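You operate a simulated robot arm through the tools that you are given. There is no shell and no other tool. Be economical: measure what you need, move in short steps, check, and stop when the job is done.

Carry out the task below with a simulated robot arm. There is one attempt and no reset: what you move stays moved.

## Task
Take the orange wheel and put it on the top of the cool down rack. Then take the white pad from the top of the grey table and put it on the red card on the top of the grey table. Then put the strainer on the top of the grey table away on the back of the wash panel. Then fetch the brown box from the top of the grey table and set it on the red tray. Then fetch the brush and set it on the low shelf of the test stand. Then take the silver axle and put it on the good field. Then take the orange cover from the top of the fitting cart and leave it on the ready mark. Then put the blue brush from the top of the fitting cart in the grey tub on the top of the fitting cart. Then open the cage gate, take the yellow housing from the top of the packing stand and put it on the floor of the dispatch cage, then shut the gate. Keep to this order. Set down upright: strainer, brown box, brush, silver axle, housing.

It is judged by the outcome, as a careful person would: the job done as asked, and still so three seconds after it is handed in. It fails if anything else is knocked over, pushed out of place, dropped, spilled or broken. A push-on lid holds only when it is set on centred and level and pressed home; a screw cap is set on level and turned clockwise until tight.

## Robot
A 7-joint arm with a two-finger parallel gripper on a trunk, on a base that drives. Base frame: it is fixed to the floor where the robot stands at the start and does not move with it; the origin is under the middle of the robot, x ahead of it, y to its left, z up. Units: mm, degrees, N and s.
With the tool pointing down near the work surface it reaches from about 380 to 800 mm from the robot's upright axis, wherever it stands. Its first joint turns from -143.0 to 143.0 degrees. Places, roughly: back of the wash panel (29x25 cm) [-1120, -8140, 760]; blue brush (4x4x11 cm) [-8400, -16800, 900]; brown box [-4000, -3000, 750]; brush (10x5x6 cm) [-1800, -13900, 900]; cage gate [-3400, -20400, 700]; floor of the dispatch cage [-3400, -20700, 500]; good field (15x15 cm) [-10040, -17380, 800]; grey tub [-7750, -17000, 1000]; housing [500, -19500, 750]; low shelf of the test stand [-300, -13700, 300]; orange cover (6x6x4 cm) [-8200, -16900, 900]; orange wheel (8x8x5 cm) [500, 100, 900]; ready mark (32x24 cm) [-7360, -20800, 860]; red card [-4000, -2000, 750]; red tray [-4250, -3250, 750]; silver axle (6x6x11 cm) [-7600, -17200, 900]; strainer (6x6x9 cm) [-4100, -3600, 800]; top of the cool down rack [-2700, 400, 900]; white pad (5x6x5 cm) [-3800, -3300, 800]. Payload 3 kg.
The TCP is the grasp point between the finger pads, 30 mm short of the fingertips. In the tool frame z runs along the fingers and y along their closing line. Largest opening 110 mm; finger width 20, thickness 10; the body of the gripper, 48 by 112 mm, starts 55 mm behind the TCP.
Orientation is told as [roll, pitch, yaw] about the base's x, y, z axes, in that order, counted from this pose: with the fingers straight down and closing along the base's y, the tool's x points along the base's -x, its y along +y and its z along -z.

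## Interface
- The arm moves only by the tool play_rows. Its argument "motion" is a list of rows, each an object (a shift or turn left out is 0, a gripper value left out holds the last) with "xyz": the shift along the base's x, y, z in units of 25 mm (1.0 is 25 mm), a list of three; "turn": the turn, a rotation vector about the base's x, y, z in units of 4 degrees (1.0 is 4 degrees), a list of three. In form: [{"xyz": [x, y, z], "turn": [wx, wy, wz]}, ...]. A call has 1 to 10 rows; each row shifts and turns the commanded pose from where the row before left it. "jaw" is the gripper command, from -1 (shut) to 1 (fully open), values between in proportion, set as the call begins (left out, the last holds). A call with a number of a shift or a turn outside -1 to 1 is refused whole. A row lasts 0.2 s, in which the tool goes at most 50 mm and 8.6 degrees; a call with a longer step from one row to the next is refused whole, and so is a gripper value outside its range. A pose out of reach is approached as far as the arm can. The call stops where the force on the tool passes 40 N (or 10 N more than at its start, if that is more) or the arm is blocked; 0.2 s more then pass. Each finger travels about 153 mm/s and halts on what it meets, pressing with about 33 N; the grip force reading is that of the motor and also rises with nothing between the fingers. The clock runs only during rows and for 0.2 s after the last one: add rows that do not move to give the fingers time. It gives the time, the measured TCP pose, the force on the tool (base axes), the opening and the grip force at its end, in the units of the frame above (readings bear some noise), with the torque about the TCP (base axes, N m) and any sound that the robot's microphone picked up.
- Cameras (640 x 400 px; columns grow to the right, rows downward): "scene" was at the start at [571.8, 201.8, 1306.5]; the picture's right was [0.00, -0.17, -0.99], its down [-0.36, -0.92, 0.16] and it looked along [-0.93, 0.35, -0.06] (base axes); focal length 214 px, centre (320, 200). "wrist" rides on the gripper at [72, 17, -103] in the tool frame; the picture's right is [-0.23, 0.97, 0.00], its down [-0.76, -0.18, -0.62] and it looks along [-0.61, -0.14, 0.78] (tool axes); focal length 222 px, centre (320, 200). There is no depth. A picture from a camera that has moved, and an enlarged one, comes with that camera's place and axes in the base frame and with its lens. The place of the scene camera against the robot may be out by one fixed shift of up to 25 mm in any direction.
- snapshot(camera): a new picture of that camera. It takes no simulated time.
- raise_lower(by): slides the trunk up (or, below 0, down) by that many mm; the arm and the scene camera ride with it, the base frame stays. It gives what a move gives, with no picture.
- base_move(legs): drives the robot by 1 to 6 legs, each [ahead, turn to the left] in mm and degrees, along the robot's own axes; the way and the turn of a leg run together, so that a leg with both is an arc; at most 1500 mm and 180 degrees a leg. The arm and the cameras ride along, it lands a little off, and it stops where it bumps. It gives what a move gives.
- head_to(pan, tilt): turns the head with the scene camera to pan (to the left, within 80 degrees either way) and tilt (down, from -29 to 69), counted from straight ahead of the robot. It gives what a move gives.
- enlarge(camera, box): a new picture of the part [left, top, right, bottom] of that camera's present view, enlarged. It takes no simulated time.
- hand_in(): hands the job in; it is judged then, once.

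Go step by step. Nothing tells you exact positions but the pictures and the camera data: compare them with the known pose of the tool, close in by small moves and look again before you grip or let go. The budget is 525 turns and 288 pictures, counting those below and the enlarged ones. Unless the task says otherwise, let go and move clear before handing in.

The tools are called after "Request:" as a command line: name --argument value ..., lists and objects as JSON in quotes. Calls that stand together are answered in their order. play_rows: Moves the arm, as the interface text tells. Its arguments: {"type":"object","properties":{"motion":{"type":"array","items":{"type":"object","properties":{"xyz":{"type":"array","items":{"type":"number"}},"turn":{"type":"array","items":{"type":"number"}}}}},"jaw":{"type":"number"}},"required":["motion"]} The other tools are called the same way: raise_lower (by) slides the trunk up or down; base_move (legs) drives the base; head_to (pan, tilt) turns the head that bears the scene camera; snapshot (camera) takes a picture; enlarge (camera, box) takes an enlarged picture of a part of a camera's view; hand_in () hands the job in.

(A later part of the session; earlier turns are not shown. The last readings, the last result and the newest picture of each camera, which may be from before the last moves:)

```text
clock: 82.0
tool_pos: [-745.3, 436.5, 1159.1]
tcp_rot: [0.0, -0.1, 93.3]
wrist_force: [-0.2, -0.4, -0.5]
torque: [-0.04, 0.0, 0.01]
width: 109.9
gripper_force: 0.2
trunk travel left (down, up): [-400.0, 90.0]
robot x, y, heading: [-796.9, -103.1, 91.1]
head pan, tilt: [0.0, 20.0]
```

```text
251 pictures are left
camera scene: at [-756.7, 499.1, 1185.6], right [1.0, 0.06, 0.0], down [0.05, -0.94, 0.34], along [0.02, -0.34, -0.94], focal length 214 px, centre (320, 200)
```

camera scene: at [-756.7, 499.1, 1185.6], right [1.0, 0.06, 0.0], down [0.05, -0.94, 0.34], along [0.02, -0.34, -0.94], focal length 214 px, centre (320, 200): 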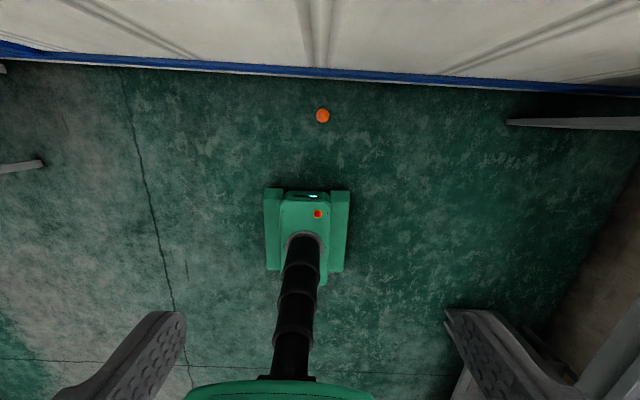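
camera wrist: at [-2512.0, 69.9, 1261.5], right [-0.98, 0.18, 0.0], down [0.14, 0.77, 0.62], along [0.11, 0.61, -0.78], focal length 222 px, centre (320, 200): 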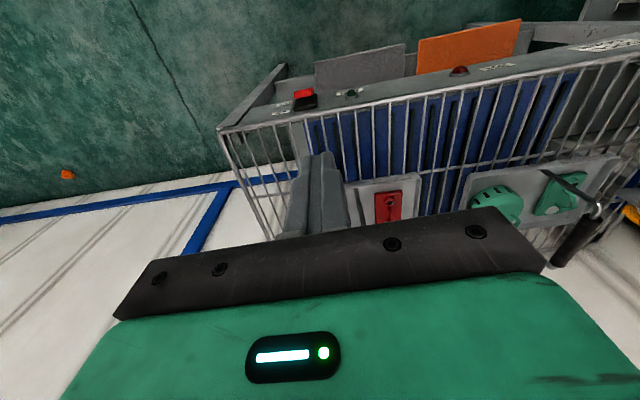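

The wheel is at about (-735, 550), just ahead of the base. I'll lower the trunk fully and bring the arm over it.

Request:
raise_lower --by -400

Request:
play_rows --motion '[{"xyz": [0.04, 0.45, -1]}, {"xyz": [0.04, 0.45, -1]}, {"xyz": [0.04, 0.45, -1]}, {"xyz": [0.04, 0.45, -1]}, {"xyz": [0.04, 0.45, -1]}, {"xyz": [0.04, 0.45, -1]}, {"xyz": [0.04, 0.45, -1]}, {"xyz": [0.04, 0.45, -1]}, {"xyz": [0.04, 0.45, -1]}, {"xyz": [0.04, 0.45, -1]}]'

Request:
play_rows --motion '[{"xyz": [0, 0, -1]}, {"xyz": [0, 0, -1]}, {"xyz": [0, 0, -1]}, {"xyz": [0, 0, -1]}, {"xyz": [0, 0, -1]}, {"xyz": [0, 0, -1]}, {"xyz": [0, 0, -1]}, {"xyz": [0, 0, -1]}, {"xyz": [0, 0, -1]}]'

Request:
snapshot --camera "scene"

Request:
snapshot --camera "wrist"

```text
clock: 85.8
tool_pos: [-745.3, 436.2, 758.6]
tcp_rot: [0.2, 0.0, 93.3]
wrist_force: [-0.2, -0.2, 0.1]
torque: [-0.02, 0.01, -0.06]
width: 109.8
gripper_force: 0.0
trunk travel left (down, up): [0.0, 490.0]
robot x, y, heading: [-795.8, -103.7, 91.0]
head pan, tilt: [0.0, 20.0]
```

```text
clock: 88.0
tool_pos: [-734.6, 547.1, 508.6]
tcp_rot: [-0.1, -0.1, 93.2]
wrist_force: [-0.5, 0.3, 0.8]
torque: [0.01, 0.03, 0.02]
width: 110.0
gripper_force: 0.0
trunk travel left (down, up): [0.0, 490.0]
robot x, y, heading: [-795.8, -101.6, 90.8]
head pan, tilt: [0.0, 20.0]
```

```text
clock: 90.0
tool_pos: [-735.4, 547.9, 283.5]
tcp_rot: [0.1, 0.0, 93.4]
wrist_force: [-0.6, 0.2, 0.4]
torque: [0.02, 0.01, -0.04]
width: 110.1
gripper_force: 0.0
trunk travel left (down, up): [0.0, 490.0]
robot x, y, heading: [-793.6, -100.7, 90.7]
head pan, tilt: [0.0, 20.0]
```

```text
250 pictures are left
camera scene: at [-746.4, 610.8, 309.7], right [1.0, 0.06, 0.0], down [0.05, -0.94, 0.34], along [0.02, -0.34, -0.94], focal length 214 px, centre (320, 200)
```

scene: 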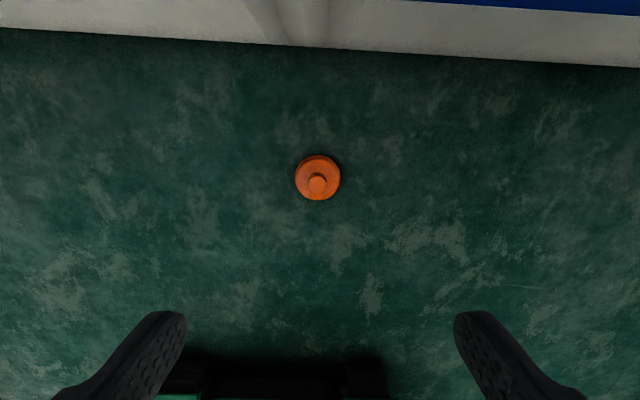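

```text
249 pictures are left
camera wrist: at [-748.7, 475.4, 387.2], right [-0.99, 0.17, 0.0], down [0.13, 0.77, 0.62], along [0.11, 0.61, -0.78], focal length 222 px, centre (320, 200)
```

wrist: 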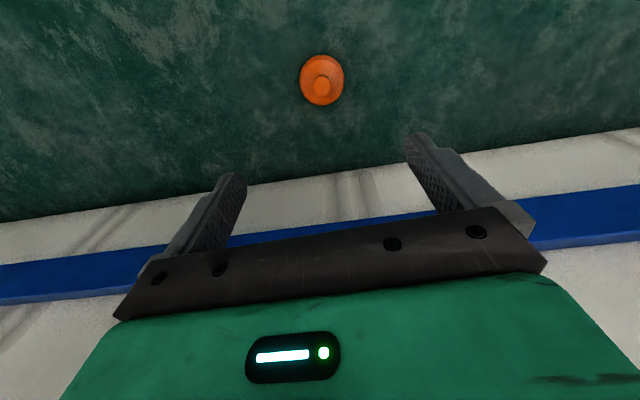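

The wheel is near (-737, 537). I'll come down to z≈110 and check again.

Request:
play_rows --motion '[{"xyz": [-0.02, -0.06, -1]}, {"xyz": [-0.02, -0.06, -1]}, {"xyz": [-0.02, -0.06, -1]}, {"xyz": [0, -0.06, -1]}, {"xyz": [0, -0.06, -1]}, {"xyz": [0, -0.06, -1]}, {"xyz": [0, -0.06, -0.9]}]'

Request:
snapshot --camera "wrist"

Request:
snapshot --camera "scene"

```text
clock: 91.6
tool_pos: [-736.1, 538.8, 133.9]
tcp_rot: [0.1, 0.0, 93.3]
wrist_force: [-0.1, -0.4, 0.1]
torque: [0.03, 0.03, -0.01]
width: 110.0
gripper_force: 0.1
out of reach, approached as far as the arm can: row 7
trunk travel left (down, up): [0.0, 490.0]
robot x, y, heading: [-800.1, -103.9, 91.2]
head pan, tilt: [0.0, 20.0]
```

```text
248 pictures are left
camera wrist: at [-750.2, 465.9, 237.7], right [-0.99, 0.17, 0.0], down [0.13, 0.77, 0.62], along [0.11, 0.61, -0.78], focal length 222 px, centre (320, 200)
```

wrist: 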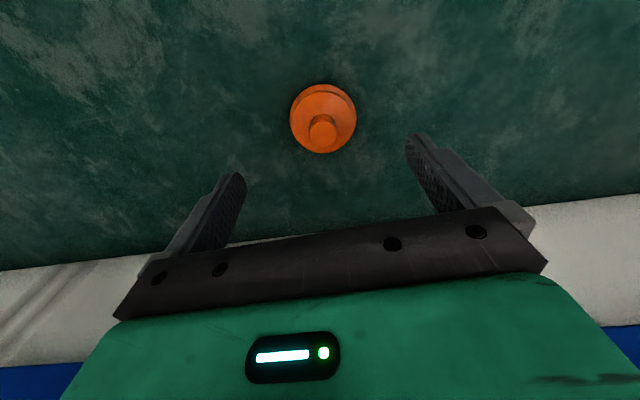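

```text
247 pictures are left
camera scene: at [-747.9, 601.4, 160.3], right [1.0, 0.06, 0.0], down [0.05, -0.94, 0.34], along [0.02, -0.34, -0.94], focal length 214 px, centre (320, 200)
```

scene: 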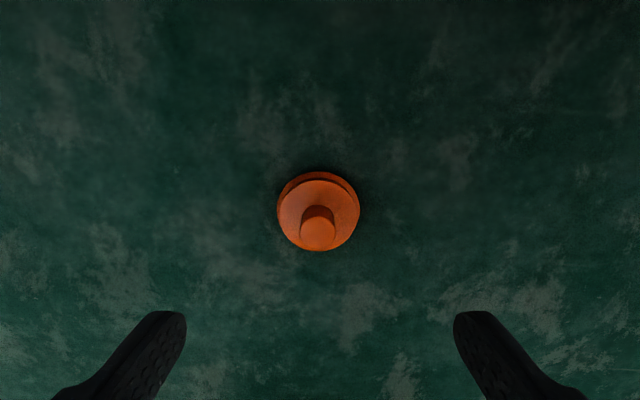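

The arm bottoms out at z 134 at this distance, so I'll raise a little, draw the arm in 200 mm and drive forward 200 mm to gain downward reach.

Request:
play_rows --motion '[{"xyz": [0, 0, 0.8]}, {"xyz": [0, -1, 0]}, {"xyz": [0, -1, 0]}, {"xyz": [0, -1, 0]}, {"xyz": [0, -1, 0]}, {"xyz": [0, -1, 0]}, {"xyz": [0, -1, 0]}, {"xyz": [0, -1, 0]}, {"xyz": [0, -1, 0]}]'

Request:
base_move --legs '[[200, 0]]'

Request:
snapshot --camera "scene"

Request:
snapshot --camera "wrist"

```text
clock: 93.6
tool_pos: [-737.6, 338.8, 156.3]
tcp_rot: [0.1, 0.0, 93.2]
wrist_force: [0.3, 0.0, 0.5]
torque: [-0.01, 0.04, -0.01]
width: 110.1
gripper_force: 0.1
trunk travel left (down, up): [0.0, 490.0]
robot x, y, heading: [-792.5, -99.8, 91.0]
head pan, tilt: [0.0, 20.0]
```

```text
clock: 95.2
tool_pos: [-739.0, 532.0, 154.8]
tcp_rot: [0.1, -0.1, 93.1]
wrist_force: [-1.0, 0.1, -0.2]
torque: [0.0, 0.01, 0.0]
width: 110.3
gripper_force: 0.0
trunk travel left (down, up): [0.0, 490.0]
robot x, y, heading: [-799.0, 89.7, 91.3]
head pan, tilt: [0.0, 20.0]
```

```text
246 pictures are left
camera scene: at [-750.5, 595.7, 181.6], right [1.0, 0.05, 0.0], down [0.05, -0.94, 0.34], along [0.02, -0.34, -0.94], focal length 214 px, centre (320, 200)
```

scene: 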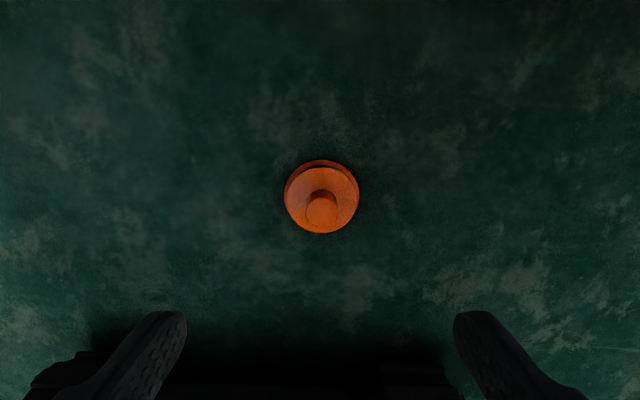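

```text
245 pictures are left
camera wrist: at [-753.2, 460.4, 259.0], right [-0.98, 0.17, 0.0], down [0.14, 0.77, 0.62], along [0.11, 0.61, -0.78], focal length 222 px, centre (320, 200)
```

wrist: 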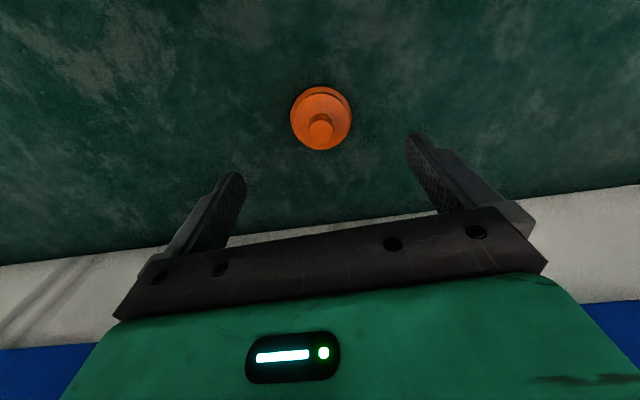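

The wheel is 5 mm further ahead. I'll set the jaws to 50 mm and lower around the stem.

Request:
play_rows --motion '[{"xyz": [0, 0.22, -0.8]}, {"xyz": [0, 0, -0.8]}, {"xyz": [0, 0, -0.8]}, {"xyz": [0, 0, -0.8]}, {"xyz": [0, 0, -0.6]}, {}]' --jaw -0.1

Request:
snapshot --camera "wrist"

```text
clock: 96.6
tool_pos: [-737.8, 540.6, 60.9]
tcp_rot: [0.0, 0.1, 93.1]
wrist_force: [-0.8, 0.1, 0.3]
torque: [0.01, 0.04, 0.02]
width: 49.5
gripper_force: 0.1
trunk travel left (down, up): [0.0, 490.0]
robot x, y, heading: [-798.6, 95.1, 90.9]
head pan, tilt: [0.0, 20.0]
```

```text
244 pictures are left
camera wrist: at [-752.6, 466.4, 163.6], right [-0.98, 0.17, 0.0], down [0.14, 0.77, 0.62], along [0.11, 0.61, -0.78], focal length 222 px, centre (320, 200)
```

wrist: 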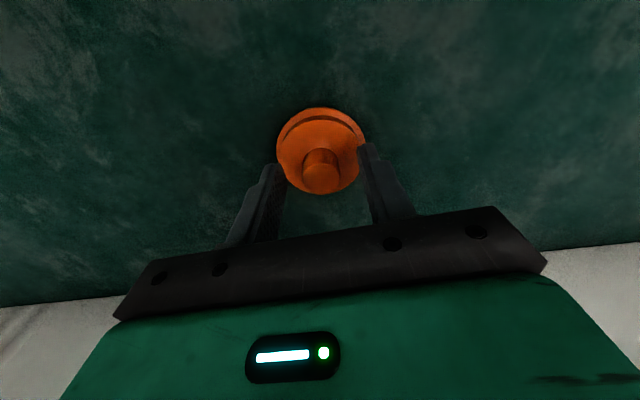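

Aligned. I'll lower until the tips touch the disc, back off 1–2 mm and close.

Request:
play_rows --motion '[{"xyz": [0, 0, -0.32]}, {}]'

Request:
play_rows --motion '[{}, {}, {}]' --jaw -1

Request:
play_rows --motion '[{"xyz": [0, 0, 0.4]}, {"xyz": [0, 0, 0.8]}, {"xyz": [0, 0, 0.8]}]'

Request:
enlarge --camera "wrist" --box '[220, 80, 420, 205]'

Request:
play_rows --motion '[{}, {}, {}, {}, {}, {}, {}, {}, {}, {}]'

Request:
enlarge --camera "wrist" --box '[220, 80, 420, 205]'

```text
clock: 97.2
tool_pos: [-738.1, 538.8, 52.2]
tcp_rot: [0.1, 0.0, 93.1]
wrist_force: [0.4, -0.1, 0.5]
torque: [0.01, -0.01, 0.0]
width: 49.5
gripper_force: 0.1
trunk travel left (down, up): [0.0, 490.0]
robot x, y, heading: [-798.4, 95.7, 91.0]
head pan, tilt: [0.0, 20.0]
```

```text
clock: 98.0
tool_pos: [-738.7, 538.0, 52.8]
tcp_rot: [0.1, 0.0, 93.1]
wrist_force: [3.3, -0.3, 1.3]
torque: [-0.01, -0.07, 0.0]
width: 25.3
gripper_force: 33.0
trunk travel left (down, up): [0.0, 490.0]
robot x, y, heading: [-796.7, 91.6, 90.8]
head pan, tilt: [0.0, 20.0]
```

```text
clock: 98.8
tool_pos: [-739.8, 538.6, 102.6]
tcp_rot: [0.2, 0.1, 93.2]
wrist_force: [0.2, -0.7, -5.8]
torque: [-0.02, -0.02, 0.02]
width: 24.8
gripper_force: 33.0
trunk travel left (down, up): [0.0, 490.0]
robot x, y, heading: [-798.7, 94.6, 90.9]
head pan, tilt: [0.0, 20.0]
```

```text
3.20 times, centred on (320, 142) of wrist
camera zoom: at [-752.9, 465.3, 206.4], right [-0.98, 0.17, 0.0], down [0.14, 0.77, 0.62], along [0.11, 0.61, -0.78], focal length 711 px, centre (320, 384)
```

zoom: 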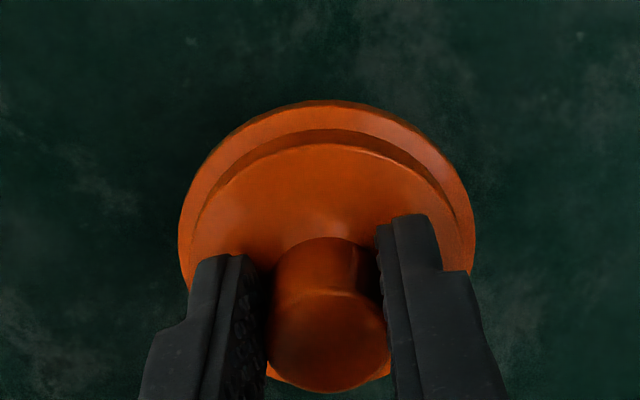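

```text
clock: 101.0
tool_pos: [-738.9, 538.9, 102.3]
tcp_rot: [0.1, 0.0, 93.1]
wrist_force: [0.3, -0.1, -5.6]
torque: [-0.05, 0.0, 0.04]
width: 25.2
gripper_force: 33.0
trunk travel left (down, up): [0.0, 490.0]
robot x, y, heading: [-797.8, 90.7, 90.7]
head pan, tilt: [0.0, 20.0]
```

```text
3.20 times, centred on (320, 142) of wrist
camera zoom: at [-752.8, 466.0, 206.5], right [-0.98, 0.17, 0.0], down [0.14, 0.77, 0.62], along [0.11, 0.61, -0.78], focal length 711 px, centre (320, 384)
```

zoom: 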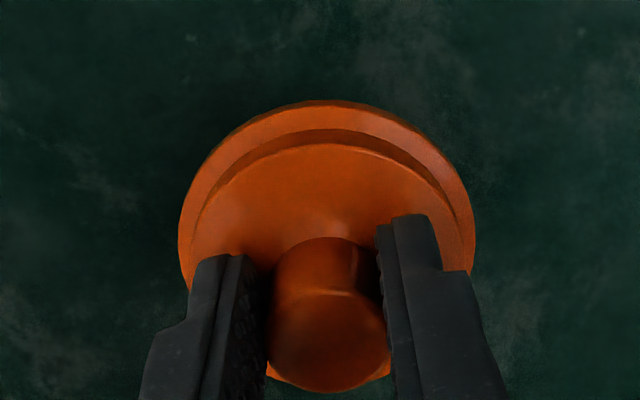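

The hold is steady with no creep. I'll raise trunk and arm, then back away from the wall, checking the grip at each step.

Request:
raise_lower --by 490

Request:
play_rows --motion '[{"xyz": [0, 0, 1]}, {"xyz": [0, 0, 1]}, {"xyz": [0, 0, 1]}, {"xyz": [0, 0, 1]}, {"xyz": [0, 0, 1]}, {"xyz": [0, 0, 1]}, {"xyz": [0, 0, 1]}, {"xyz": [0, 0, 1]}, {"xyz": [0, 0, 1]}, {"xyz": [0, 0, 1]}]'

Request:
play_rows --motion '[{"xyz": [0, 0, 1]}, {"xyz": [0, 0, 1]}, {"xyz": [0, 0, 1]}, {"xyz": [0, 0, 1]}, {"xyz": [0, 0, 1]}, {"xyz": [0, 0, 1]}, {"xyz": [0, 0, 1]}]'

Request:
base_move --legs '[[-430, 0]]'

Request:
snapshot --camera "wrist"

```text
refused: 490 is not a number from -400 to 400
```

```text
clock: 103.2
tool_pos: [-740.1, 538.2, 352.9]
tcp_rot: [0.1, 0.1, 93.2]
wrist_force: [-0.3, -1.0, -5.6]
torque: [-0.02, -0.01, -0.04]
width: 25.2
gripper_force: 32.5
trunk travel left (down, up): [0.0, 490.0]
robot x, y, heading: [-797.5, 92.9, 90.8]
head pan, tilt: [0.0, 20.0]
```

```text
clock: 104.8
tool_pos: [-739.1, 537.9, 527.1]
tcp_rot: [0.0, 0.1, 93.1]
wrist_force: [0.0, -0.3, -6.3]
torque: [-0.08, -0.03, -0.02]
width: 25.2
gripper_force: 33.0
trunk travel left (down, up): [0.0, 490.0]
robot x, y, heading: [-797.0, 95.5, 90.7]
head pan, tilt: [0.0, 20.0]
```

```text
clock: 107.5
tool_pos: [-734.8, 95.8, 525.8]
tcp_rot: [0.1, 0.0, 93.2]
wrist_force: [0.7, -0.6, -5.7]
torque: [-0.03, 0.01, 0.01]
width: 25.3
gripper_force: 33.2
trunk travel left (down, up): [0.0, 490.0]
robot x, y, heading: [-791.0, -352.9, 90.8]
head pan, tilt: [0.0, 20.0]
```

```text
241 pictures are left
camera wrist: at [-747.5, 23.0, 629.5], right [-0.99, 0.17, 0.0], down [0.13, 0.77, 0.62], along [0.11, 0.61, -0.78], focal length 222 px, centre (320, 200)
```

wrist: 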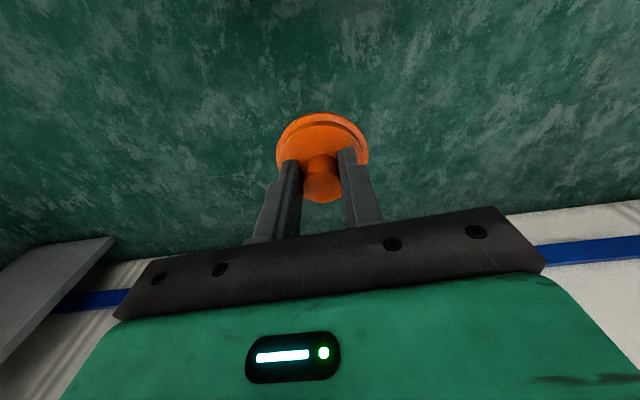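

Still held. Next: turn left in two halves, then drive along.

Request:
base_move --legs '[[0, 45], [0, 45]]'

Request:
base_move --legs '[[1000, 0], [690, 0]]'

Request:
snapshot --camera "wrist"

```text
clock: 112.3
tool_pos: [-1238.2, -274.3, 527.3]
tcp_rot: [0.0, 0.1, -179.4]
wrist_force: [0.6, -0.2, -4.8]
torque: [-0.01, -0.02, -0.02]
width: 25.2
gripper_force: 33.0
trunk travel left (down, up): [0.0, 490.0]
robot x, y, heading: [-794.4, -283.5, 178.0]
head pan, tilt: [0.0, 20.0]
stopped in leg 2: the robot was blocked; the commanded pose is now the measured one
```

```text
clock: 120.8
tool_pos: [-2916.1, -182.8, 528.2]
tcp_rot: [0.1, -0.1, 179.3]
wrist_force: [0.1, 0.3, -5.8]
torque: [-0.01, -0.06, -0.03]
width: 25.3
gripper_force: 32.8
trunk travel left (down, up): [0.0, 490.0]
robot x, y, heading: [-2469.9, -204.2, 176.5]
head pan, tilt: [0.0, 20.0]
```

```text
240 pictures are left
camera wrist: at [-2845.3, -200.8, 630.8], right [-0.24, -0.97, 0.0], down [-0.76, 0.19, 0.62], along [-0.6, 0.15, -0.78], focal length 222 px, centre (320, 200)
```

wrist: 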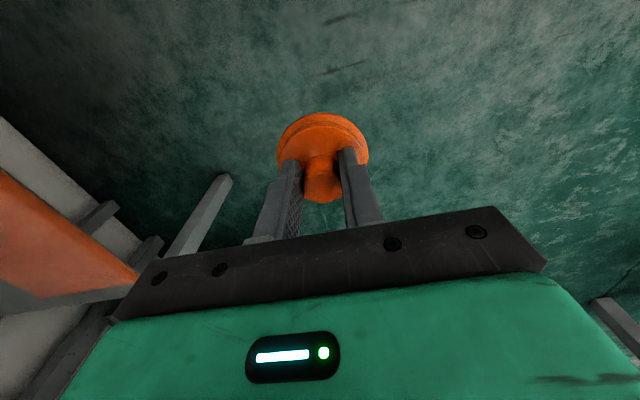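

Still held, though the base drifted to (-2470, -204). I'll raise to about z 1030, then turn right to face the rack.

Request:
raise_lower --by 400

Request:
play_rows --motion '[{"xyz": [0, 0, 1]}, {"xyz": [0, 0, 1]}, {"xyz": [0, 0, 1]}, {"xyz": [0, 0, 1]}]'

Request:
base_move --legs '[[-50, 0], [0, -45], [0, -43]]'

Request:
snapshot --camera "wrist"

Request:
snapshot --camera "scene"

```text
clock: 124.7
tool_pos: [-2916.4, -183.4, 926.3]
tcp_rot: [0.2, 0.1, 179.3]
wrist_force: [0.9, 0.1, -4.8]
torque: [0.0, -0.08, 0.01]
width: 24.9
gripper_force: 32.8
trunk travel left (down, up): [-400.0, 90.0]
robot x, y, heading: [-2470.4, -204.2, 176.7]
head pan, tilt: [0.0, 20.0]
```

```text
clock: 125.7
tool_pos: [-2916.5, -183.7, 1027.1]
tcp_rot: [0.1, 0.1, 179.3]
wrist_force: [0.0, 0.7, -5.8]
torque: [-0.01, -0.05, 0.0]
width: 25.3
gripper_force: 33.2
trunk travel left (down, up): [-400.0, 90.0]
robot x, y, heading: [-2471.1, -207.0, 176.9]
head pan, tilt: [0.0, 20.0]
```

```text
clock: 131.0
tool_pos: [-2425.5, 239.5, 1027.7]
tcp_rot: [0.1, 0.1, 92.9]
wrist_force: [2.3, -0.2, -5.7]
torque: [-0.07, 0.12, -0.06]
width: 25.4
gripper_force: 33.1
trunk travel left (down, up): [-400.0, 90.0]
robot x, y, heading: [-2482.4, -207.0, 91.5]
head pan, tilt: [0.0, 20.0]
stopped in leg 3: the robot was blocked; the commanded pose is now the measured one
```

```text
239 pictures are left
camera wrist: at [-2439.4, 166.8, 1130.7], right [-0.98, 0.18, 0.0], down [0.14, 0.77, 0.62], along [0.11, 0.61, -0.78], focal length 222 px, centre (320, 200)
```

wrist: 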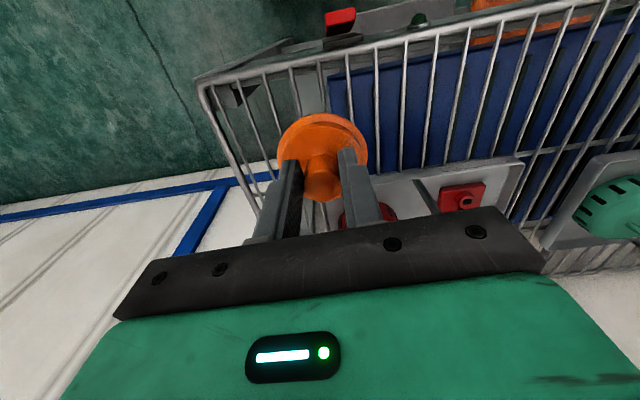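

```text
238 pictures are left
camera scene: at [-2436.3, 301.9, 1052.9], right [1.0, 0.05, 0.0], down [0.05, -0.94, 0.34], along [0.01, -0.34, -0.94], focal length 214 px, centre (320, 200)
```

scene: 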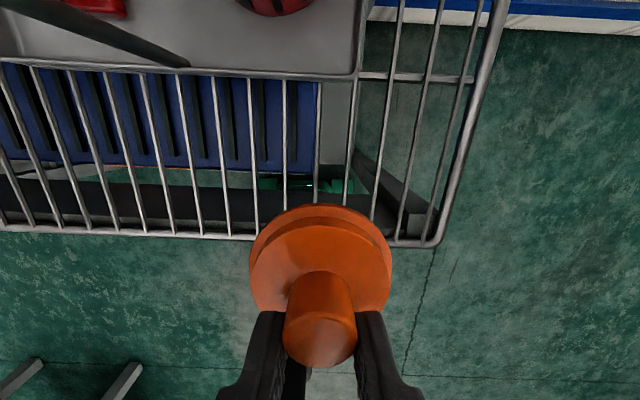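

The wheel hangs just in front of the grate edge (edge y≈197, next cross bar y≈354). I'll move 40 mm further in and lower to about z 935.

Request:
play_rows --motion '[{"xyz": [0, 0.8, 0]}, {"xyz": [0, 0.8, 0]}, {"xyz": [0, 0, -1]}, {"xyz": [0, 0, -1]}, {"xyz": [0, 0, -1]}, {"xyz": [0, 0, -0.6]}]'

Request:
snapshot --camera "scene"

Request:
snapshot --camera "wrist"

```text
clock: 132.4
tool_pos: [-2428.0, 278.7, 937.1]
tcp_rot: [0.2, 0.1, 93.0]
wrist_force: [-0.7, 0.3, -6.1]
torque: [-0.07, -0.02, 0.0]
width: 24.8
gripper_force: 32.8
trunk travel left (down, up): [-400.0, 90.0]
robot x, y, heading: [-2486.9, -209.1, 91.5]
head pan, tilt: [0.0, 20.0]
```

```text
237 pictures are left
camera scene: at [-2439.0, 341.4, 962.3], right [1.0, 0.05, 0.0], down [0.05, -0.94, 0.34], along [0.02, -0.34, -0.94], focal length 214 px, centre (320, 200)
```

scene: 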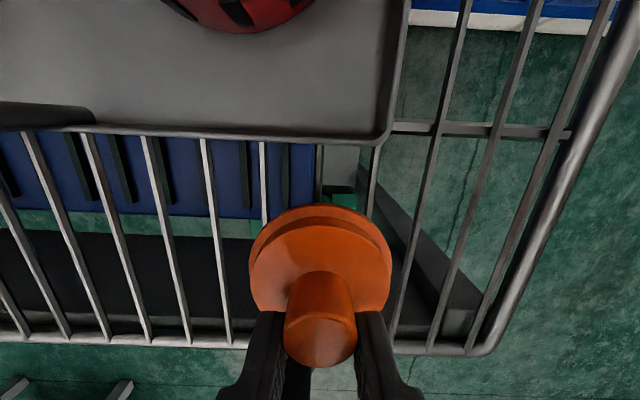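

```text
236 pictures are left
camera wrist: at [-2442.1, 206.2, 1040.0], right [-0.98, 0.18, 0.0], down [0.14, 0.77, 0.62], along [0.11, 0.61, -0.78], focal length 222 px, centre (320, 200)
```

wrist: 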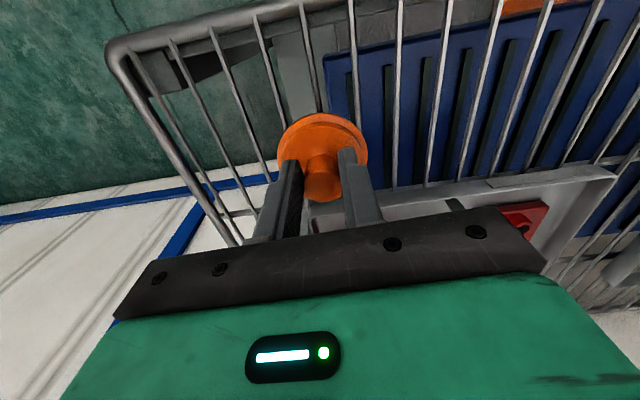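

Well placed over the free bars. I'll descend slowly until contact.

Request:
play_rows --motion '[{"xyz": [0, 0, -0.3]}, {"xyz": [0, 0, -0.3]}, {"xyz": [0, 0, -0.3]}, {"xyz": [0, 0, -0.3]}, {"xyz": [0, 0, -0.2]}]'

Request:
snapshot --camera "wrist"

```text
clock: 133.6
tool_pos: [-2429.0, 280.8, 908.9]
tcp_rot: [-0.1, -0.4, 92.9]
wrist_force: [-0.1, -3.3, 15.3]
torque: [-0.69, 0.01, -0.04]
width: 25.0
gripper_force: 32.9
trunk travel left (down, up): [-400.0, 90.0]
robot x, y, heading: [-2487.3, -204.0, 91.5]
head pan, tilt: [0.0, 20.0]
stopped in row 5: the force on the tool passed its limit at 67 N (the readings are from after the stop); the commanded pose is now the measured one
```

```text
235 pictures are left
camera wrist: at [-2442.5, 207.3, 1011.2], right [-0.98, 0.18, 0.0], down [0.14, 0.77, 0.63], along [0.11, 0.62, -0.78], focal length 222 px, centre (320, 200)
```

wrist: 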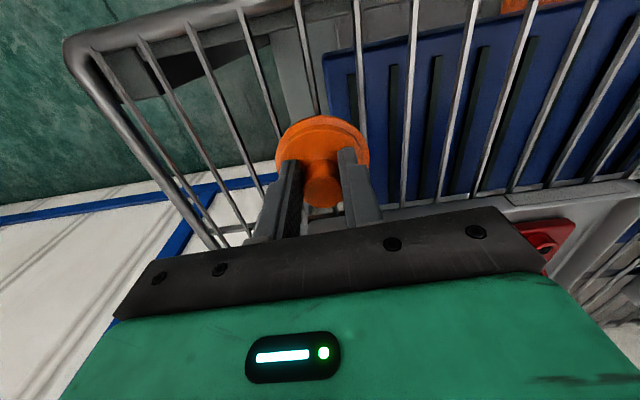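

Contact is made at TCP z 909, the wheel resting on the grate. I'll open, rise and look.

Request:
play_rows --motion '[{}, {}, {}]' --jaw 0

Request:
play_rows --motion '[{"xyz": [0, 0, 0.5]}, {"xyz": [0, 0, 1]}, {"xyz": [0, 0, 1]}, {"xyz": [0, 0, 1]}, {"xyz": [0, 0, 1]}]'

Request:
snapshot --camera "scene"

```text
clock: 134.4
tool_pos: [-2428.1, 282.2, 908.7]
tcp_rot: [0.0, -0.5, 93.0]
wrist_force: [2.5, 5.8, 25.7]
torque: [0.04, 0.2, -0.04]
width: 51.9
gripper_force: 0.1
trunk travel left (down, up): [-400.0, 90.0]
robot x, y, heading: [-2485.5, -206.8, 91.6]
head pan, tilt: [0.0, 20.0]
```

```text
clock: 135.6
tool_pos: [-2428.0, 280.6, 1017.8]
tcp_rot: [-0.1, -0.2, 92.9]
wrist_force: [0.2, 0.8, -0.8]
torque: [-0.02, 0.02, 0.01]
width: 54.9
gripper_force: 0.1
trunk travel left (down, up): [-400.0, 90.0]
robot x, y, heading: [-2483.3, -208.1, 91.6]
head pan, tilt: [0.0, 20.0]
```

```text
234 pictures are left
camera scene: at [-2439.9, 342.9, 1044.8], right [1.0, 0.05, 0.0], down [0.05, -0.94, 0.34], along [0.02, -0.34, -0.94], focal length 214 px, centre (320, 200)
```

scene: 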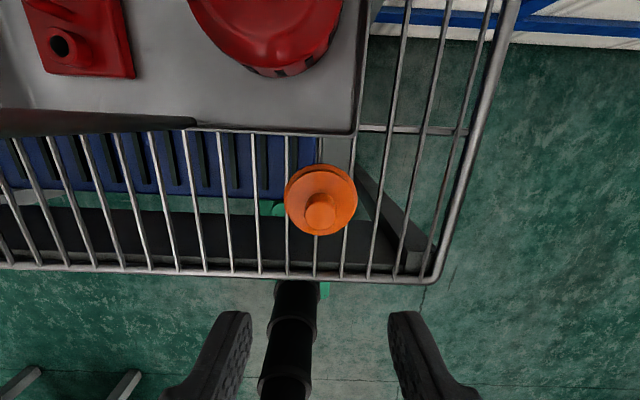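

The wheel stands on the rack top. Next is the grey table around (-4000, -3000); I'll back off, turn and drive towards it.

Request:
base_move --legs '[[-350, 0], [0, 80], [0, 82], [1100, 0]]'

Request:
head_to --pan -20 --tilt -29

Request:
snapshot --camera "scene"

```text
clock: 142.7
tool_pos: [-2960.9, -587.0, 1018.3]
tcp_rot: [0.0, -0.4, -166.7]
wrist_force: [0.1, -1.6, 0.7]
torque: [0.14, 0.05, 0.03]
width: 55.0
gripper_force: 0.0
trunk travel left (down, up): [-400.0, 90.0]
robot x, y, heading: [-2483.7, -479.8, -167.8]
head pan, tilt: [0.0, 20.0]
stopped in leg 3: the robot was blocked; the commanded pose is now the measured one
```

```text
clock: 143.9
tool_pos: [-2961.1, -586.4, 1018.7]
tcp_rot: [-0.1, -0.3, -166.8]
wrist_force: [0.0, 0.9, -0.1]
torque: [0.02, -0.02, -0.02]
width: 54.9
gripper_force: 0.0
trunk travel left (down, up): [-400.0, 90.0]
robot x, y, heading: [-2480.1, -484.1, -168.2]
head pan, tilt: [-20.0, -28.6]
```

```text
233 pictures are left
camera scene: at [-3119.6, -612.3, 1076.3], right [-0.21, 0.92, 0.34], down [0.82, 0.36, -0.45], along [-0.54, 0.18, -0.82], focal length 214 px, centre (320, 200)
```

scene: 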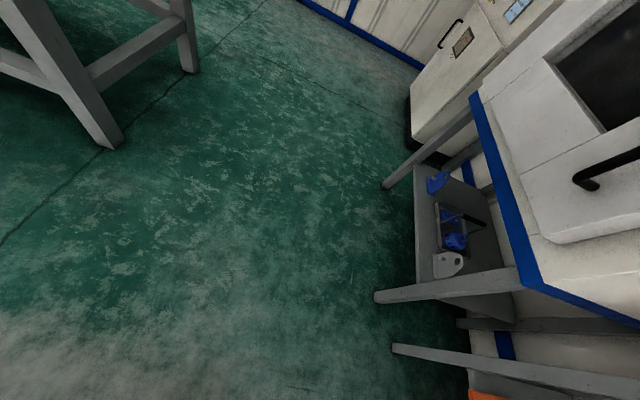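

The base reported a block in open floor; I'll simply continue the turn and drive on.

Request:
base_move --legs '[[0, 62]]'

Request:
snapshot --camera "scene"

```text
clock: 147.1
tool_pos: [-2607.2, -959.6, 1017.4]
tcp_rot: [0.0, -0.3, -103.6]
wrist_force: [0.2, 0.0, 0.6]
torque: [0.01, 0.01, -0.02]
width: 54.9
gripper_force: 0.0
trunk travel left (down, up): [-400.0, 90.0]
robot x, y, heading: [-2530.8, -478.5, -104.8]
head pan, tilt: [-20.0, -28.6]
```

```text
232 pictures are left
camera scene: at [-2672.0, -1115.8, 1076.4], right [-0.91, 0.22, 0.34], down [0.05, 0.89, -0.46], along [-0.41, -0.4, -0.82], focal length 214 px, centre (320, 200)
```

scene: 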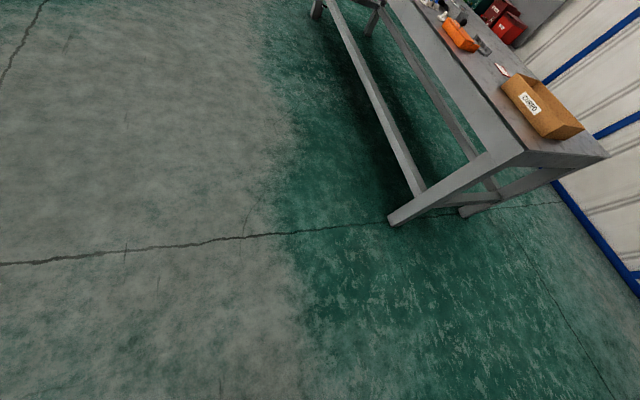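

The grey table stretches from y≈-1460 along x≈-3750. I'll drive down beside it and turn to face it near y -3100.

Request:
base_move --legs '[[1350, 0], [1300, 0]]'

Request:
base_move --legs '[[0, -75]]'

Request:
head_to --pan 0 --tilt -15

Request:
snapshot --camera "scene"

```text
clock: 160.1
tool_pos: [-3356.1, -3526.3, 1018.9]
tcp_rot: [0.0, -0.3, -105.0]
wrist_force: [0.3, -0.7, 0.3]
torque: [-0.01, 0.03, -0.01]
width: 55.1
gripper_force: 0.1
trunk travel left (down, up): [-400.0, 90.0]
robot x, y, heading: [-3265.8, -3041.1, -106.5]
head pan, tilt: [-20.0, -28.6]
```

```text
clock: 163.8
tool_pos: [-3753.1, -3080.5, 1019.4]
tcp_rot: [-0.1, -0.4, -179.8]
wrist_force: [0.4, -0.1, 0.6]
torque: [0.04, 0.01, 0.05]
width: 55.1
gripper_force: 0.0
trunk travel left (down, up): [-400.0, 90.0]
robot x, y, heading: [-3267.6, -3098.3, 179.2]
head pan, tilt: [-20.0, -28.6]
```

```text
clock: 164.7
tool_pos: [-3753.8, -3081.1, 1020.6]
tcp_rot: [0.0, -0.4, -179.8]
wrist_force: [-0.2, 0.0, 0.2]
torque: [-0.06, 0.0, -0.02]
width: 55.1
gripper_force: 0.0
trunk travel left (down, up): [-400.0, 90.0]
robot x, y, heading: [-3262.8, -3099.4, 179.4]
head pan, tilt: [0.0, -15.0]
```

```text
231 pictures are left
camera scene: at [-3892.9, -3096.8, 1060.3], right [0.0, 1.0, 0.0], down [0.96, 0.0, -0.27], along [-0.27, 0.0, -0.96], focal length 214 px, centre (320, 200)
```

scene: 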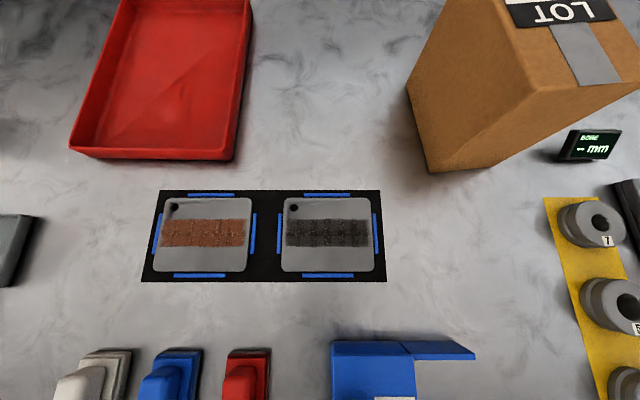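

I see the red tray, the big cardboard box, and a row of white, blue and red pads at the near edge; white pad about (-3768, -3322). I'll move the arm over it.

Request:
play_rows --motion '[{"xyz": [-0.06, -0.96, -0.4]}, {"xyz": [-0.06, -0.96, -0.4]}, {"xyz": [-0.06, -0.96, -0.4]}, {"xyz": [-0.06, -0.96, -0.4]}, {"xyz": [-0.06, -0.96, -0.4]}, {"xyz": [-0.06, -0.96, -0.4]}, {"xyz": [-0.06, -0.96, -0.4]}, {"xyz": [-0.06, -0.96, -0.4]}, {"xyz": [-0.06, -0.96, -0.4]}, {"xyz": [-0.06, -0.96, -0.4]}]' --jaw 1

Request:
head_to --pan 0 --tilt 20

Request:
snapshot --camera "scene"

Request:
snapshot --camera "wrist"

```text
clock: 166.9
tool_pos: [-3770.2, -3322.0, 921.0]
tcp_rot: [0.1, -0.3, -179.8]
wrist_force: [1.0, 0.1, -0.1]
torque: [-0.05, -0.01, -0.02]
width: 110.0
gripper_force: 0.1
trunk travel left (down, up): [-400.0, 90.0]
robot x, y, heading: [-3263.8, -3100.6, 179.2]
head pan, tilt: [0.0, -15.0]
```

```text
clock: 167.9
tool_pos: [-3769.5, -3322.4, 919.0]
tcp_rot: [0.1, -0.3, -179.8]
wrist_force: [0.7, -0.6, 0.0]
torque: [0.02, 0.03, 0.01]
width: 109.7
gripper_force: 0.0
trunk travel left (down, up): [-400.0, 90.0]
robot x, y, heading: [-3265.7, -3095.9, 179.3]
head pan, tilt: [0.0, 20.0]
```

```text
230 pictures are left
camera scene: at [-3854.6, -3337.3, 947.0], right [0.0, 1.0, 0.0], down [0.94, 0.0, 0.34], along [0.34, 0.0, -0.94], focal length 214 px, centre (320, 200)
```

scene: 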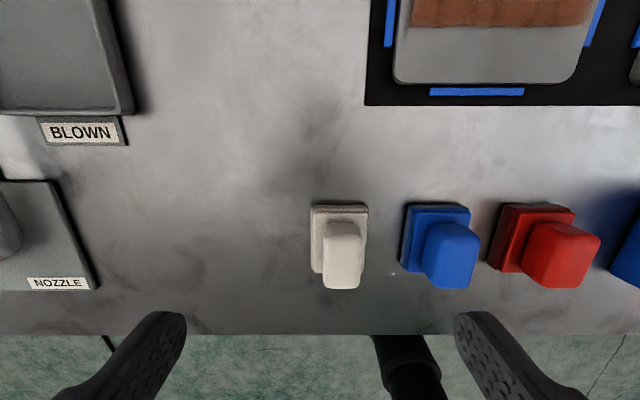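

```text
229 pictures are left
camera wrist: at [-3698.0, -3338.3, 1023.5], right [-0.22, -0.97, 0.0], down [-0.76, 0.18, 0.63], along [-0.61, 0.14, -0.78], focal length 222 px, centre (320, 200)
```

wrist: 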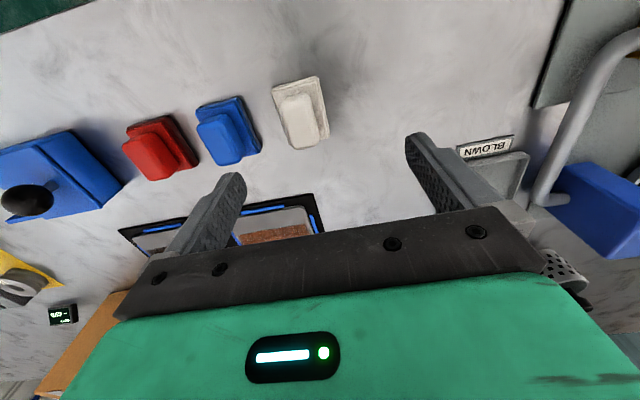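

The pad is at about (-3763, -3306), top near z 823, aligned with the tool. I'll centre over it and come down to z 865.

Request:
play_rows --motion '[{"xyz": [0.14, 0.32, 0]}, {"xyz": [0.14, 0.32, 0]}, {"xyz": [0, 0, -1]}, {"xyz": [0, 0, -1]}]' --jaw 0.1

Request:
snapshot --camera "wrist"

Request:
snapshot --camera "scene"

```text
clock: 168.9
tool_pos: [-3762.1, -3305.6, 869.4]
tcp_rot: [-0.1, -0.3, -179.9]
wrist_force: [-0.1, -0.2, 0.4]
torque: [-0.02, 0.06, -0.01]
width: 60.7
gripper_force: 0.0
trunk travel left (down, up): [-400.0, 90.0]
robot x, y, heading: [-3265.6, -3100.3, 179.6]
head pan, tilt: [0.0, 20.0]
```

```text
228 pictures are left
camera wrist: at [-3689.3, -3321.2, 972.7], right [-0.22, -0.97, 0.0], down [-0.76, 0.18, 0.63], along [-0.61, 0.14, -0.78], focal length 222 px, centre (320, 200)
```

wrist: 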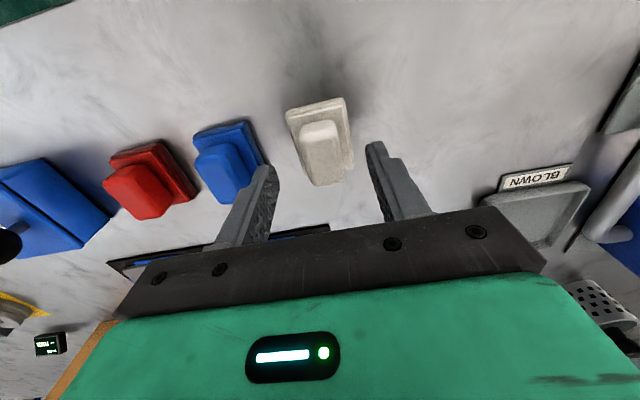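

```text
227 pictures are left
camera scene: at [-3845.8, -3320.2, 896.1], right [0.0, 1.0, 0.0], down [0.94, 0.0, 0.34], along [0.34, 0.0, -0.94], focal length 214 px, centre (320, 200)
```

scene: 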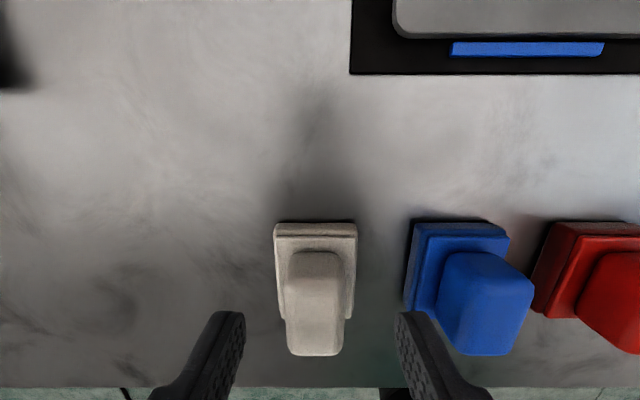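

Centred within 2 mm; clearance to the blue pad is small so I'll narrow the jaws to 50 mm, lower onto the handle and close.

Request:
play_rows --motion '[{"xyz": [0, -0.08, -0.5]}, {"xyz": [0, 0, -0.5]}, {"xyz": [0, 0, -0.5]}, {}]' --jaw -0.09

Request:
snapshot --camera "wrist"

```text
clock: 169.9
tool_pos: [-3761.4, -3308.3, 832.7]
tcp_rot: [0.0, -0.5, -179.8]
wrist_force: [0.4, 0.3, -0.3]
torque: [-0.01, -0.01, 0.01]
width: 50.0
gripper_force: 0.0
trunk travel left (down, up): [-400.0, 90.0]
robot x, y, heading: [-3262.5, -3096.1, 179.1]
head pan, tilt: [0.0, 20.0]
```

```text
226 pictures are left
camera wrist: at [-3690.0, -3324.0, 935.8], right [-0.22, -0.97, 0.0], down [-0.76, 0.18, 0.63], along [-0.61, 0.14, -0.78], focal length 222 px, centre (320, 200)
```

wrist: 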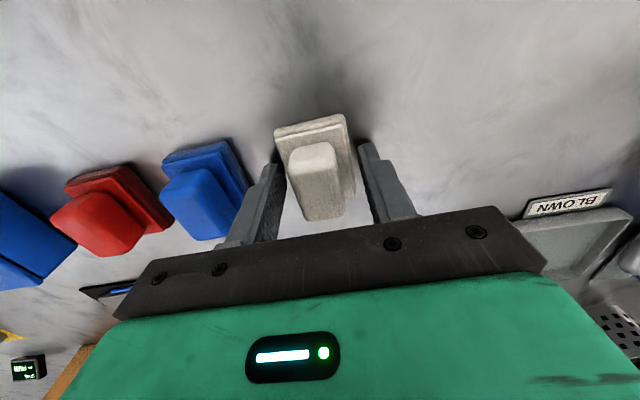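

Request:
play_rows --motion '[{}, {}, {}]' --jaw -1

Request:
play_rows --motion '[{"xyz": [0, 0, 0.4]}, {"xyz": [0, 0, 1]}, {"xyz": [0, 0, 1]}, {"xyz": [0, 0, 1]}, {"xyz": [0, 0, 1]}]'

Request:
snapshot --camera "wrist"

```text
clock: 170.7
tool_pos: [-3761.2, -3307.5, 832.0]
tcp_rot: [0.0, -0.3, -179.9]
wrist_force: [-0.7, 0.1, -0.2]
torque: [-0.04, 0.05, 0.01]
width: 43.0
gripper_force: 33.0
trunk travel left (down, up): [-400.0, 90.0]
robot x, y, heading: [-3264.0, -3098.5, 179.3]
head pan, tilt: [0.0, 20.0]
```

```text
clock: 171.9
tool_pos: [-3759.1, -3307.1, 942.6]
tcp_rot: [-0.1, -0.2, -179.9]
wrist_force: [-0.2, -0.1, 0.0]
torque: [-0.02, -0.03, -0.01]
width: 43.2
gripper_force: 33.1
trunk travel left (down, up): [-400.0, 90.0]
robot x, y, heading: [-3261.6, -3096.4, 179.3]
head pan, tilt: [0.0, 20.0]
```

```text
225 pictures are left
camera wrist: at [-3688.3, -3323.5, 1047.1], right [-0.22, -0.97, 0.0], down [-0.76, 0.18, 0.63], along [-0.61, 0.14, -0.78], focal length 222 px, centre (320, 200)
```

wrist: 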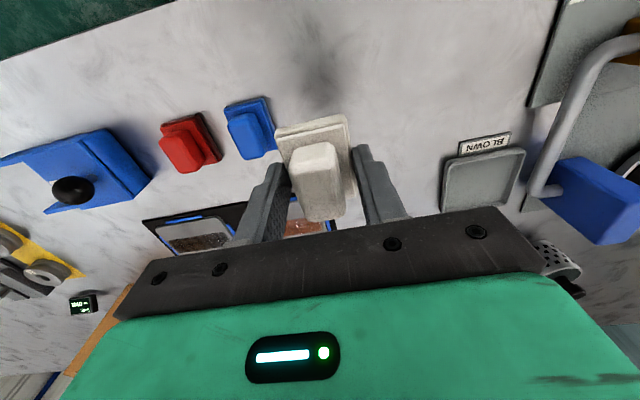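

The pad is held. I'll lift a bit, back off and drive along the table towards the red card near (-4000, -2000).

Request:
play_rows --motion '[{"xyz": [0, 0.8, 1]}, {"xyz": [0, 0.8, 1]}, {"xyz": [0, 0.8, 1]}, {"xyz": [0, 0.8, 0]}, {"xyz": [0, 0.8, 0]}, {"xyz": [0, 0.8, 0]}, {"xyz": [0, 0.8, 0]}, {"xyz": [0, 0.8, 0]}, {"xyz": [0, 0.8, 0]}, {"xyz": [0, 0.8, 0]}]'

Request:
base_move --legs '[[-150, 0], [0, -90]]'

Request:
base_move --legs '[[1050, 0]]'

Request:
base_move --legs '[[0, 90]]'

Request:
head_to --pan 0 --tilt -25

Request:
snapshot --camera "scene"

```text
clock: 174.1
tool_pos: [-3761.9, -3108.2, 1017.0]
tcp_rot: [0.0, -0.3, -179.9]
wrist_force: [-0.3, -0.1, -0.8]
torque: [-0.01, 0.0, -0.03]
width: 42.5
gripper_force: 32.5
trunk travel left (down, up): [-400.0, 90.0]
robot x, y, heading: [-3263.6, -3099.7, 179.5]
head pan, tilt: [0.0, 20.0]
```

```text
clock: 179.6
tool_pos: [-3116.0, -2602.3, 1017.6]
tcp_rot: [0.2, -0.1, 89.5]
wrist_force: [1.9, -0.3, -0.9]
torque: [0.01, 0.09, -0.05]
width: 42.8
gripper_force: 33.0
trunk travel left (down, up): [-400.0, 90.0]
robot x, y, heading: [-3179.7, -3096.6, 89.8]
head pan, tilt: [0.0, 20.0]
stopped in leg 2: the robot was blocked; the commanded pose is now the measured one
```

```text
clock: 185.0
tool_pos: [-3105.0, -1535.2, 1017.7]
tcp_rot: [-0.1, -0.3, 88.9]
wrist_force: [0.3, 0.7, -0.1]
torque: [0.0, 0.0, -0.01]
width: 42.8
gripper_force: 32.7
trunk travel left (down, up): [-400.0, 90.0]
robot x, y, heading: [-3171.5, -2026.1, 89.3]
head pan, tilt: [0.0, 20.0]
```

```text
clock: 189.7
tool_pos: [-3667.0, -1963.5, 1018.2]
tcp_rot: [0.0, -0.2, 178.6]
wrist_force: [-0.8, -1.5, -0.6]
torque: [0.13, 0.03, -0.01]
width: 42.6
gripper_force: 32.9
trunk travel left (down, up): [-400.0, 90.0]
robot x, y, heading: [-3168.6, -1968.6, 178.0]
head pan, tilt: [0.0, 20.0]
stopped in leg 1: the robot was blocked; the commanded pose is now the measured one
```

```text
clock: 190.8
tool_pos: [-3668.0, -1961.9, 1019.1]
tcp_rot: [0.0, -0.3, 178.4]
wrist_force: [-0.4, 0.3, -1.2]
torque: [0.0, 0.03, 0.03]
width: 42.7
gripper_force: 32.6
trunk travel left (down, up): [-400.0, 90.0]
robot x, y, heading: [-3168.5, -1969.9, 178.0]
head pan, tilt: [0.0, -25.0]
```

```text
224 pictures are left
camera scene: at [-3820.2, -1971.7, 1067.9], right [0.03, 1.0, 0.0], down [0.9, -0.03, -0.43], along [-0.43, 0.01, -0.9], focal length 214 px, centre (320, 200)
```

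scene: 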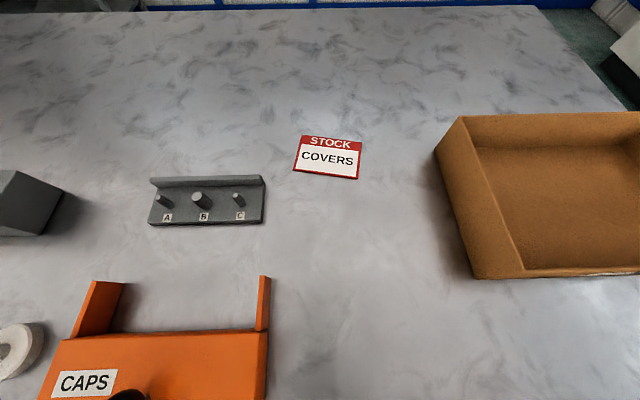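

The red-bordered "STOCK COVERS" card lies at about (-4035, -1937). I'll drive forward 150 mm and bring the pad over it.

Request:
base_move --legs '[[140, 0]]'

Request:
play_rows --motion '[{"xyz": [-0.85, 0, -0.4]}, {"xyz": [-0.85, 0, -0.4]}, {"xyz": [-0.85, 0, -0.4]}, {"xyz": [-0.85, 0, -0.4]}, {"xyz": [-0.85, 0, -0.4]}, {"xyz": [-0.85, 0, -0.4]}, {"xyz": [-0.85, 0, -0.4]}, {"xyz": [-0.85, 0, -0.4]}]'

Request:
snapshot --camera "wrist"

```text
clock: 192.1
tool_pos: [-3805.5, -1955.1, 1019.8]
tcp_rot: [0.0, -0.2, 178.5]
wrist_force: [0.3, -0.5, 0.0]
torque: [-0.01, 0.07, -0.02]
width: 42.7
gripper_force: 33.1
trunk travel left (down, up): [-400.0, 90.0]
robot x, y, heading: [-3308.5, -1961.8, 177.9]
head pan, tilt: [0.0, -25.0]
```

```text
clock: 193.9
tool_pos: [-3976.5, -1956.8, 937.5]
tcp_rot: [0.0, -0.3, 178.4]
wrist_force: [0.1, 0.5, -1.0]
torque: [0.02, 0.0, 0.01]
width: 43.1
gripper_force: 33.4
trunk travel left (down, up): [-400.0, 90.0]
robot x, y, heading: [-3307.1, -1962.7, 177.8]
head pan, tilt: [0.0, -25.0]
```

```text
223 pictures are left
camera wrist: at [-3905.1, -1973.5, 1041.2], right [-0.25, -0.97, 0.0], down [-0.75, 0.2, 0.63], along [-0.61, 0.16, -0.78], focal length 222 px, centre (320, 200)
```

wrist: 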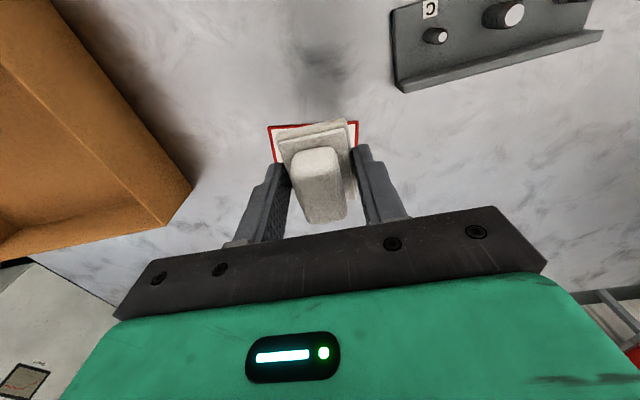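

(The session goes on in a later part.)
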